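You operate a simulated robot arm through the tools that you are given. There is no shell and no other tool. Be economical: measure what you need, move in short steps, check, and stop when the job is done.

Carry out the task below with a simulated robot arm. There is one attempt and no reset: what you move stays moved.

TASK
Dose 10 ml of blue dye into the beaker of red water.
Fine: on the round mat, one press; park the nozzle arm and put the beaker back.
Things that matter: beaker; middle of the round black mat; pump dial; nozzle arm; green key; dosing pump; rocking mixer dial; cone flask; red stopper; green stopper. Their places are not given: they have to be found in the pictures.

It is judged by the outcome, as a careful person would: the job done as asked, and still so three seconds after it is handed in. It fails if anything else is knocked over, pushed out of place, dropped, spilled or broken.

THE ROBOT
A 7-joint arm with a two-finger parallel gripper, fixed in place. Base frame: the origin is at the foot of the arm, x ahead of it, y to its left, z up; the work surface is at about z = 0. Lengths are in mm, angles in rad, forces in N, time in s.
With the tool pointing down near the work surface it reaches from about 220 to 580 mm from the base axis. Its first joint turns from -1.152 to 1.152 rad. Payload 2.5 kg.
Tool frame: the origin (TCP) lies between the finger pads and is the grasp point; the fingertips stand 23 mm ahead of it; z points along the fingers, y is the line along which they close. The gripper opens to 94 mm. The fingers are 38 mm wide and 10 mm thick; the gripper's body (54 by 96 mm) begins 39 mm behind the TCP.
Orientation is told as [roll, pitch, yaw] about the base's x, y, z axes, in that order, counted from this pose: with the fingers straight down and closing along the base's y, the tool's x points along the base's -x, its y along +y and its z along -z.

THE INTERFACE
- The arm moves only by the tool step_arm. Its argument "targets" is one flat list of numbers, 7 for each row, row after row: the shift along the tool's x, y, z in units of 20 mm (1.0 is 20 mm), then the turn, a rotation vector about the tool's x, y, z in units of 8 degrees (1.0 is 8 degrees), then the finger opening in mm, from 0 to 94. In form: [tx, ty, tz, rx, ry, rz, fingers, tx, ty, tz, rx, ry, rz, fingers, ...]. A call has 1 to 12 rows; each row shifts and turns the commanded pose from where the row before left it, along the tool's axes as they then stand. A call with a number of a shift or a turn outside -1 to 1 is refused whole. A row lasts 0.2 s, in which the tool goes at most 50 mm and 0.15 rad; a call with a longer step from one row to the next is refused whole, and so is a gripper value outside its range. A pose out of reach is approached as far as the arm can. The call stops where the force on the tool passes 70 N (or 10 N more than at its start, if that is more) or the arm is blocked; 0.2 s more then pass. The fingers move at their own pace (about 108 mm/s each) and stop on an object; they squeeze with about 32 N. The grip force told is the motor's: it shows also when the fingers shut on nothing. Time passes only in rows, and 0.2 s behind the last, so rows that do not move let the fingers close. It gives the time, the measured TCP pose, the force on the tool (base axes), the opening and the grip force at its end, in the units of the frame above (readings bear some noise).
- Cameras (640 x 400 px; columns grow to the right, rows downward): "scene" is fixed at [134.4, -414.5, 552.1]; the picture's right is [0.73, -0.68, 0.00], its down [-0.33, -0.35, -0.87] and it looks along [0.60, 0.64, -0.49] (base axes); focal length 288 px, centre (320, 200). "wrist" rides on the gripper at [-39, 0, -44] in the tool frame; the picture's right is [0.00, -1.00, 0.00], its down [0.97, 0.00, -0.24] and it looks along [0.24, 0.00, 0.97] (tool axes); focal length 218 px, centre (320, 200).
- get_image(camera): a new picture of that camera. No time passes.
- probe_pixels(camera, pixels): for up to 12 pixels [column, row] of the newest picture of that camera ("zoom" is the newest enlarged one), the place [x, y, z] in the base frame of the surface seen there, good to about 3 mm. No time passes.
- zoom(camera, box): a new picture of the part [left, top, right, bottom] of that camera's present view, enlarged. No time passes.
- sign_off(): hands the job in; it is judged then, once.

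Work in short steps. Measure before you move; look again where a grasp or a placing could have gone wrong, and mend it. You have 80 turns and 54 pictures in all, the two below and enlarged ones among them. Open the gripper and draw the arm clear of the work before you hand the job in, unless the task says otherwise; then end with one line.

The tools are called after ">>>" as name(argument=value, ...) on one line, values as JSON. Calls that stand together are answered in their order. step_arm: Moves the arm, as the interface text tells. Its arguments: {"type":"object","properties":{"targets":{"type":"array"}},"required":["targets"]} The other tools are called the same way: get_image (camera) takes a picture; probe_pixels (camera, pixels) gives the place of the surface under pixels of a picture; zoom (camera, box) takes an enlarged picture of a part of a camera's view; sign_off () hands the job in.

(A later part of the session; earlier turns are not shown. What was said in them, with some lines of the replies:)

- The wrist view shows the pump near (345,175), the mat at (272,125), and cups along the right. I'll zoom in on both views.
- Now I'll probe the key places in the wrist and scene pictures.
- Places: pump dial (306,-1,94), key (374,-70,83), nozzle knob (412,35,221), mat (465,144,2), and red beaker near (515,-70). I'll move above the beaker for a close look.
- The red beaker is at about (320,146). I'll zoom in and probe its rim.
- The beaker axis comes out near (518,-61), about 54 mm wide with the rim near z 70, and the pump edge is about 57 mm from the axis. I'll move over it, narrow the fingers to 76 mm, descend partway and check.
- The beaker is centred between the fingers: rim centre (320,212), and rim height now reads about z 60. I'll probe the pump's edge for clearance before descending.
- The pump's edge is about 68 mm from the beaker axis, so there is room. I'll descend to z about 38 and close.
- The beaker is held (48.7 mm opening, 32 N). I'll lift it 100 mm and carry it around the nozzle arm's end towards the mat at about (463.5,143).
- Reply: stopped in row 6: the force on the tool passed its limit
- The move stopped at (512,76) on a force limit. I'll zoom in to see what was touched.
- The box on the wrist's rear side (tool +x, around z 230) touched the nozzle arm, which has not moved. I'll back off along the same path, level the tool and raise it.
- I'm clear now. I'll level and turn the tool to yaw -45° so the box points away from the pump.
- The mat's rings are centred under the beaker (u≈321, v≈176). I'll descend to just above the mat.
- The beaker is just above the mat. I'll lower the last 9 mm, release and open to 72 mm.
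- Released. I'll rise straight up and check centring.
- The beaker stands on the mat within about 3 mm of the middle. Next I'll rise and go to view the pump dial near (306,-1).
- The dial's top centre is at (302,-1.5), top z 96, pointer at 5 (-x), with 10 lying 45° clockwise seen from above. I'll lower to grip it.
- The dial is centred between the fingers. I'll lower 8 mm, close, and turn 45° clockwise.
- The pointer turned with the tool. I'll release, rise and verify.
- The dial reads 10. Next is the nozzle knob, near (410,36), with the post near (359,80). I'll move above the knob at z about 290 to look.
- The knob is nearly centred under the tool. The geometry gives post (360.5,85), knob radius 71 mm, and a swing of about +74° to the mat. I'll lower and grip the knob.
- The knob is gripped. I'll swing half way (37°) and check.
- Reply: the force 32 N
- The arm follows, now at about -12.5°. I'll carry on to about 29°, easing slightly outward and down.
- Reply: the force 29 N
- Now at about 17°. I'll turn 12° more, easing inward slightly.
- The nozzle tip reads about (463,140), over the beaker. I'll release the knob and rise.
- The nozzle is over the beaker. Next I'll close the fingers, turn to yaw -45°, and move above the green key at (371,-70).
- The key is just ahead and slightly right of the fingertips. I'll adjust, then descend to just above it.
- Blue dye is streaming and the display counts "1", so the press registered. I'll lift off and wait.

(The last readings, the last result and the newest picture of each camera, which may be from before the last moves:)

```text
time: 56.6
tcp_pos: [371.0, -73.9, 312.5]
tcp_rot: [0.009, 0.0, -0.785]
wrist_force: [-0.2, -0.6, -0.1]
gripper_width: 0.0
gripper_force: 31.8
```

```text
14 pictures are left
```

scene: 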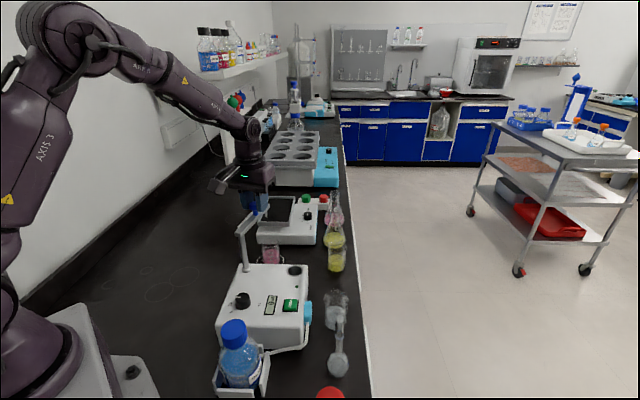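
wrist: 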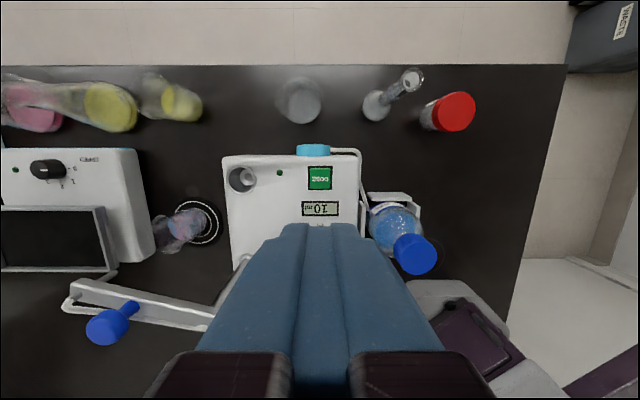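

The display reads 10 ml. I'll go back above the knob at (422.5,118.7), turn to yaw about 0.515, and check that the stream has ended.

>>> step_arm(targets=[0.554, 0.959, 0, 0, 0, 0, 20, 0.554, 0.959, 0, 0, 0, 0, 40, 0.554, 0.959, 0, 0, 0, 0, 60, 0.554, 0.959, 0, 0, 0, 0, 60, 0.554, 0.959, 0, 0, 0, 0, 60, 0.554, 0.959, 0, 0, 0, 0, 60, 0.554, 0.959, 0, 0, 0, 0, 60, 0.554, 0.959, 0, 0, 0, 0, 60, 0.554, 0.959, 0, 0, 0, 0, 60])

>>> step_arm(targets=[0, 0, 0, 0, 0, -0.93, 60, 0, 0, 0, 0, 0, -0.93, 60, 0, 0, 0, 0, 0, -0.93, 60, 0, 0, 0, 0, 0, -0.93, 60, 0, 0, 0, 0, 0, -0.93, 60, 0, 0, 0, 0, 0, -0.93, 60, 0, 0, 0, 0, 0, -0.93, 60, 0, 0, 0, 0, 0, -0.93, 60, 0, 0, 0, 0, 0, -0.93, 60, 0, 0, 0, 0, 0, -0.93, 60])

>>> get_image(camera="wrist")

>>> zoom(camera="scene", box=[220, 180, 340, 320])

```text
time: 58.6
tcp_pos: [421.7, 118.7, 313.5]
tcp_rot: [0.008, -0.002, -0.786]
wrist_force: [-0.7, -0.2, -0.3]
gripper_width: 60.2
gripper_force: 0.2
```

```text
time: 60.8
tcp_pos: [422.5, 118.6, 313.1]
tcp_rot: [0.002, -0.008, 0.515]
wrist_force: [-0.5, 0.5, 0.3]
gripper_width: 59.6
gripper_force: 0.1
```

```text
13 pictures are left
```

wrist: 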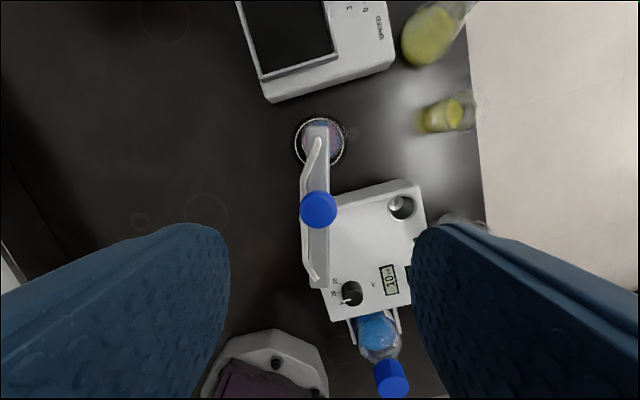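

```text
2.86 times, centred on (280, 250) of scene
```

zoom: 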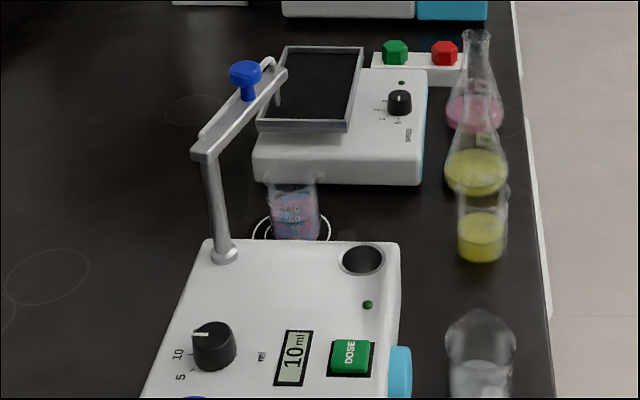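

Dosing has ended: 10 ml shown, stream stopped, liquid colour changed. I'll grip the knob again.

>>> step_arm(targets=[0, 0, 0.95, 0, 0, 0, 60, 0, 0, 1, 0, 0, 0, 60, 0, 0, 1, 0, 0, 0, 60, 0, 0, 1, 0, 0, 0, 60, 0, 0, 0.5, 0, 0, 0, 60, 0, 0, 0, 0, 0, 0, 45, 0, 0, 0, 0, 0, 0, 30, 0, 0, 0, 0, 0, 0, 18, 0, 0, 0, 0, 0, 0, 15])

>>> step_arm(targets=[0.01, -0.2, 0, 0, 0, 0.4, 15, 0.03, -0.4587, 0, 0, 0, 0.9325, 15, 0.03, -0.4587, 0, 0, 0, 0.9325, 15, 0.02, -0.4587, 0, 0, 0, 0.9325, 15])

```text
time: 62.8
tcp_pos: [422.6, 118.7, 224.7]
tcp_rot: [0.001, -0.01, 0.512]
wrist_force: [3.2, 1.0, -5.0]
gripper_width: 25.6
gripper_force: 45.0
```

```text
time: 63.8
tcp_pos: [431.4, 87.8, 225.8]
tcp_rot: [0.005, -0.004, 0.062]
wrist_force: [11.4, -1.8, -22.0]
gripper_width: 25.8
gripper_force: 45.0
```

The arm follows. I'll continue to the parked angle (yaw -0.787).

>>> step_arm(targets=[0.0, -0.427, 0.03, 0, 0, 0.869, 15, 0.01, -0.427, 0, 0, 0, 0.869, 15, 0.026, -0.427, 0, 0, 0, 0.869, 15, 0.026, -0.427, 0, 0, 0, 0.869, 15, 0.026, -0.427, 0, 0, 0, 0.869, 15])

```text
time: 65.0
tcp_pos: [422.6, 50.4, 225.1]
tcp_rot: [0.009, 0.001, -0.542]
wrist_force: [-14.7, 5.8, 0.8]
gripper_width: 25.5
gripper_force: 45.6
```

>>> step_arm(targets=[0.05, -0.48, 0, 0, 0, 0.877, 15, 0.04, -0.48, 0, 0, 0, 0.877, 15])

>>> zoom(camera="scene", box=[220, 180, 340, 320])

```text
time: 65.6
tcp_pos: [411.4, 35.1, 224.2]
tcp_rot: [0.011, 0.0, -0.787]
wrist_force: [-13.7, 14.7, 2.9]
gripper_width: 25.8
gripper_force: 44.9
```

```text
2.86 times, centred on (280, 250) of scene
```

zoom: 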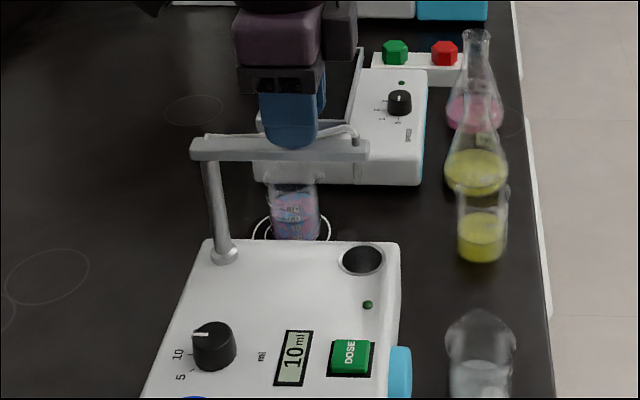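

The arm end is back at its parked pixel (297,232). I'll release, rise, and move above the beaker at about (464,141).

>>> step_arm(targets=[0, 0, 0, 0, 0, 0, 30, 0, 0, 0, 0, 0, 0, 45, 0, 0, 0, 0, 0, 0, 60, 0, 0, 0, 0, 0, 0, 60, 0, 0, -0.6, 0, 0, 0, 60, 0, 0, -1, 0, 0, 0, 60, 0, 0, -1, 0, 0, 0, 60, 0, 0, -1, 0, 0, 0, 74])

>>> step_arm(targets=[0.31, 0.94, 0, 0, 0, 0, 74, 0.31, 0.94, 0, 0, 0, 0, 74, 0.31, 0.94, 0, 0, 0, 0, 74, 0.31, 0.94, 0, 0, 0, 0, 74, 0.31, 0.94, 0, 0, 0, 0, 74, 0.31, 0.94, 0, 0, 0, 0, 74])

>>> get_image(camera="wrist")

```text
time: 67.4
tcp_pos: [409.6, 32.6, 296.8]
tcp_rot: [0.009, 0.0, -0.785]
wrist_force: [0.9, -0.5, 0.2]
gripper_width: 73.7
gripper_force: 0.1
```

```text
time: 68.8
tcp_pos: [462.7, 139.1, 298.2]
tcp_rot: [0.009, 0.0, -0.786]
wrist_force: [0.0, -1.0, -0.5]
gripper_width: 74.0
gripper_force: 0.1
```

```text
10 pictures are left
```

wrist: 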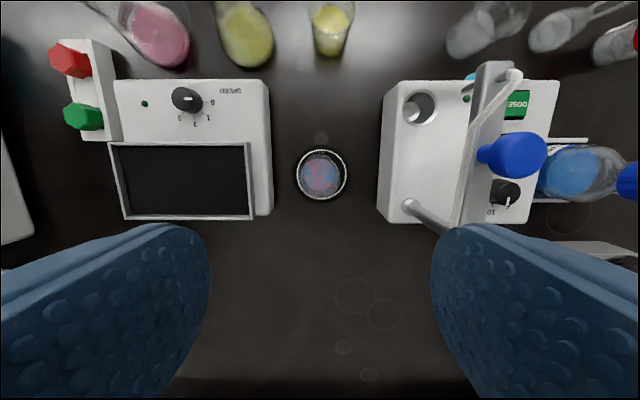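

The beaker is centred below the tool. I'll descend to z about 41 and grip.

>>> step_arm(targets=[0, 0, 1, 0, 0, 0, 74, 0, 0, 1, 0, 0, 0, 74, 0, 0, 1, 0, 0, 0, 74, 0, 0, 1, 0, 0, 0, 74, 0, 0, 1, 0, 0, 0, 74, 0, 0, 1, 0, 0, 0, 74, 0, 0, 1, 0, 0, 0, 74, 0, 0, 1, 0, 0, 0, 74, 0, 0, 1, 0, 0, 0, 74])

>>> step_arm(targets=[0, 0, 1, 0, 0, 0, 74, 0, 0, 1, 0, 0, 0, 74, 0, 0, 1, 0, 0, 0, 74, 0, 0, 0.83, 0, 0, 0, 74, 0, 0, 0, 0, 0, 0, 66, 0, 0, 0, 0, 0, 0, 58, 0, 0, 0, 0, 0, 0, 50, 0, 0, 0, 0, 0, 0, 40, 0, 0, 0, 0, 0, 0, 40])

>>> get_image(camera="wrist")

```text
time: 70.8
tcp_pos: [467.2, 139.2, 117.9]
tcp_rot: [0.01, -0.002, -0.787]
wrist_force: [-0.3, -0.8, -0.1]
gripper_width: 74.2
gripper_force: 0.0
```

```text
time: 72.8
tcp_pos: [464.6, 140.9, 41.5]
tcp_rot: [0.009, 0.0, -0.785]
wrist_force: [0.9, 0.6, 0.4]
gripper_width: 48.7
gripper_force: 32.2
```

```text
9 pictures are left
```

wrist: 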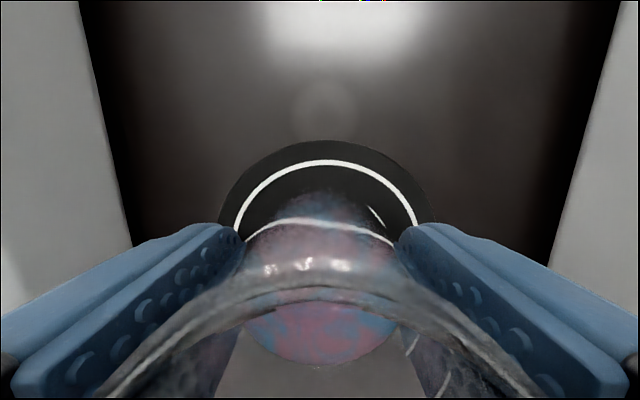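

Held. I'll lift to z about 240 and retrace the path to (535,47).

>>> step_arm(targets=[0, 0, -0.4, 0, 0, 0, 40, 0, 0, -0.8, 0, 0, 0, 40, 0, 0, -0.9, 0, 0, 0, 40, 0, 0, -0.95, 0, 0, 0, 40, 0, 0, -0.95, 0, 0, 0, 40, 0, 0, -0.95, 0, 0, 0, 40, 0, 0, -0.95, 0, 0, 0, 40, 0, 0, -0.95, 0, 0, 0, 40, 0, 0, -0.95, 0, 0, 0, 40, 0, 0, -0.9, 0, 0, 0, 40, 0, 0, -0.8, 0, 0, 0, 40, 0, 0, -0.5, 0, 0, 0, 40])

>>> step_arm(targets=[-0.3, -0.04, 0, 0, 0, 0, 40, -0.65, -0.09, 0, 0, 0, 0, 40, -0.7, -0.1, 0, 0, 0, 0, 40, -0.7, -0.1, 0, 0, 0, 0, 40, -0.7, -0.1, 0, 0, 0, 0, 40, -0.7, -0.1, 0, 0, 0, 0, 40, -0.7, -0.1, 0, 0, 0, 0, 40, -0.65, -0.1, 0, 0, 0, 0, 40, -0.45, -0.06, 0, 0, 0, 0, 40, -0.26, -0.04, 0, 0, 0, 0, 40])

>>> step_arm(targets=[0, 0, 0, 0, 0, -0.94, 40, 0, 0, 0, 0, 0, -0.94, 40, 0, 0, 0, 0, 0, -0.94, 40, 0, 0, 0, 0, 0, -0.94, 40, 0, 0, 0, 0, 0, -0.94, 40, 0, 0, 0, 0, 0, -0.94, 40, 0, 0, 0, 0, 0, -0.94, 40, 0, 0, 0, 0, 0, -0.94, 40, 0, 0, 0, 0, 0, -0.94, 40, 0, 0, 0, 0, 0, -0.94, 40, 0, 0, 0, 0, 0, -0.94, 40, 0, 0, 0, 0, 0, -0.9, 40])

```text
time: 75.4
tcp_pos: [465.9, 138.4, 240.8]
tcp_rot: [0.006, -0.002, -0.785]
wrist_force: [0.1, 0.2, -1.0]
gripper_width: 48.9
gripper_force: 31.9
```

```text
time: 77.6
tcp_pos: [534.0, 44.6, 240.3]
tcp_rot: [0.009, 0.0, -0.786]
wrist_force: [-0.1, 0.1, -1.6]
gripper_width: 48.9
gripper_force: 32.0
```

```text
time: 80.2
tcp_pos: [534.8, 45.1, 240.0]
tcp_rot: [-0.003, -0.008, 0.786]
wrist_force: [-0.6, 0.0, -1.7]
gripper_width: 49.0
gripper_force: 32.0
```

>>> step_arm(targets=[0.3, -0.22, 0, 0, 0, 0, 40, 0.55, -0.4, 0, 0, 0, 0, 40, 0.65, -0.475, 0, 0, 0, 0, 40, 0.65, -0.475, 0, 0, 0, 0, 40, 0.65, -0.47, 0, 0, 0, 0, 40, 0.65, -0.47, 0, 0, 0, 0, 40, 0.55, -0.4, 0, 0, 0, 0, 40, 0.32, -0.225, 0, 0, 0, 0, 40])

>>> step_arm(targets=[0, 0, 0.5, 0, 0, 0, 40, 0, 0, 0.8, 0, 0, 0, 40, 0, 0, 0.95, 0, 0, 0, 40, 0, 0, 0.95, 0, 0, 0, 40, 0, 0, 0.95, 0, 0, 0, 40, 0, 0, 0.95, 0, 0, 0, 40, 0, 0, 0.95, 0, 0, 0, 40, 0, 0, 0.95, 0, 0, 0, 40, 0, 0, 0.95, 0, 0, 0, 40, 0, 0, 0.8, 0, 0, 0, 40, 0, 0, 0.6, 0, 0, 0, 40])

>>> get_image(camera="wrist")

```text
time: 82.0
tcp_pos: [517.1, -60.4, 241.2]
tcp_rot: [0.0, -0.008, 0.785]
wrist_force: [-0.2, -0.3, -0.8]
gripper_width: 48.8
gripper_force: 31.9
```

```text
time: 84.4
tcp_pos: [520.0, -59.8, 52.0]
tcp_rot: [-0.001, -0.008, 0.782]
wrist_force: [0.1, 0.9, -0.8]
gripper_width: 48.8
gripper_force: 32.0
```

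```text
8 pictures are left
```

wrist: 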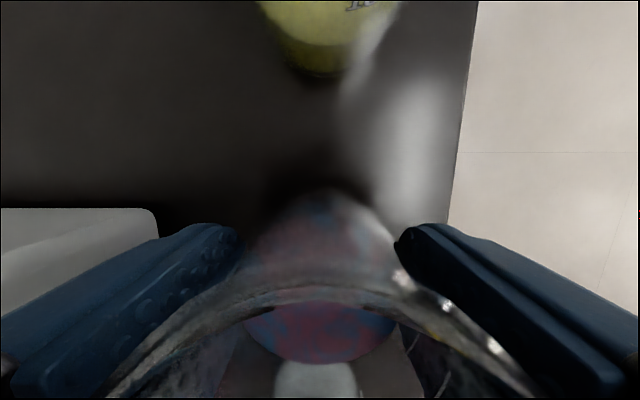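

I'm over the home spot. I'll lower the last 13 mm, release, and open to 76 mm.

>>> step_arm(targets=[0, 0, 0.25, 0, 0, 0, 40, 0, 0, 0.2, 0, 0, 0, 40, 0, 0, 0.12, 0, 0, 0, 40, 0, 0, 0.06, 0, 0, 0, 40, 0, 0, 0, 0, 0, 0, 40, 0, 0, 0, 0, 0, 0, 50, 0, 0, 0, 0, 0, 0, 56, 0, 0, 0, 0, 0, 0, 64, 0, 0, 0, 0, 0, 0, 76, 0, 0, 0, 0, 0, 0, 76])

>>> step_arm(targets=[0, 0, -0.4, 0, 0, 0, 76, 0, 0, -0.8, 0, 0, 0, 76, 0, 0, -1, 0, 0, 0, 76, 0, 0, -1, 0, 0, 0, 76, 0, 0, -1, 0, 0, 0, 76, 0, 0, -1, 0, 0, 0, 76, 0, 0, -1, 0, 0, 0, 76, 0, 0, -1, 0, 0, 0, 76, 0, 0, -1, 0, 0, 0, 76, 0, 0, -1, 0, 0, 0, 76, 0, 0, -1, 0, 0, 0, 76, 0, 0, -1, 0, 0, 0, 76])

>>> get_image(camera="wrist")

>>> get_image(camera="scene")

```text
time: 86.6
tcp_pos: [519.4, -58.5, 40.0]
tcp_rot: [0.0, -0.008, 0.784]
wrist_force: [0.5, -0.2, 0.9]
gripper_width: 75.9
gripper_force: 0.1
```

```text
time: 89.2
tcp_pos: [518.1, -59.7, 264.0]
tcp_rot: [0.0, -0.008, 0.783]
wrist_force: [0.6, -0.3, 0.1]
gripper_width: 75.7
gripper_force: 0.1
```

```text
7 pictures are left
```

wrist: 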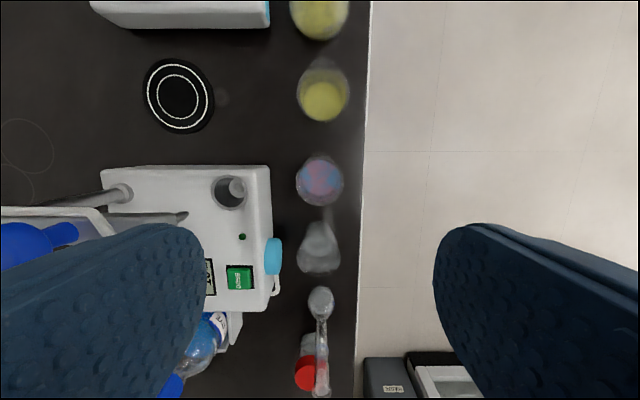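

```text
6 pictures are left
```

scene: 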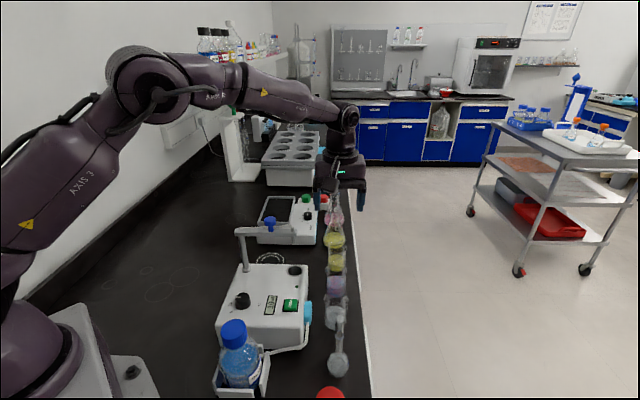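

The beaker stands at its old place and the nozzle arm is parked. I'll raise the arm clear and take a final check.

>>> step_arm(targets=[0, 0, -1, 0, 0, 0, 90, 0, 0, -1, 0, 0, 0, 90, 0, 0, -1, 0, 0, 0, 90, 0, 0, -1, 0, 0, 0, 90, 0.5, 0, -1, 0, 0, 0, 90, 0.5, 0, -1, 0, 0, 0, 90])

>>> zoom(camera="scene", box=[210, 180, 380, 380])

```text
time: 90.6
tcp_pos: [501.1, -74.9, 383.1]
tcp_rot: [0.001, -0.008, 0.785]
wrist_force: [0.0, 0.2, -0.4]
gripper_width: 89.9
gripper_force: 0.1
```

```text
2.00 times, centred on (295, 280) of scene
```

zoom: 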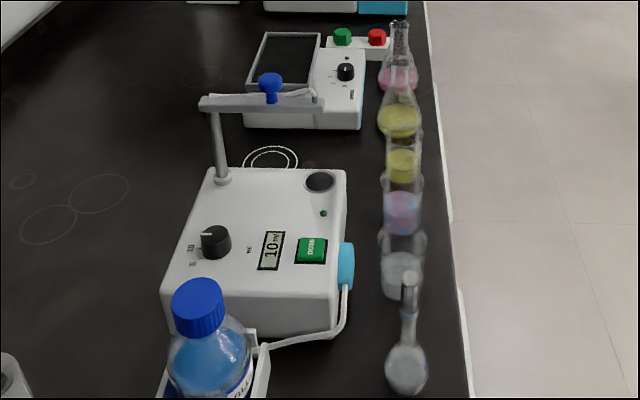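

Everything is in order: the display reads 10 ml, the nozzle arm is parked, and the beaker is back in its row. I'm handing the job in.

>>> sign_off()

```text
The job is handed in.
```

I dosed 10 ml of blue dye into the beaker of red water on the round mat with one press; the nozzle arm is parked again, the beaker is back in its place, and a light bump of the nozzle arm by the wrist on the way moved nothing.
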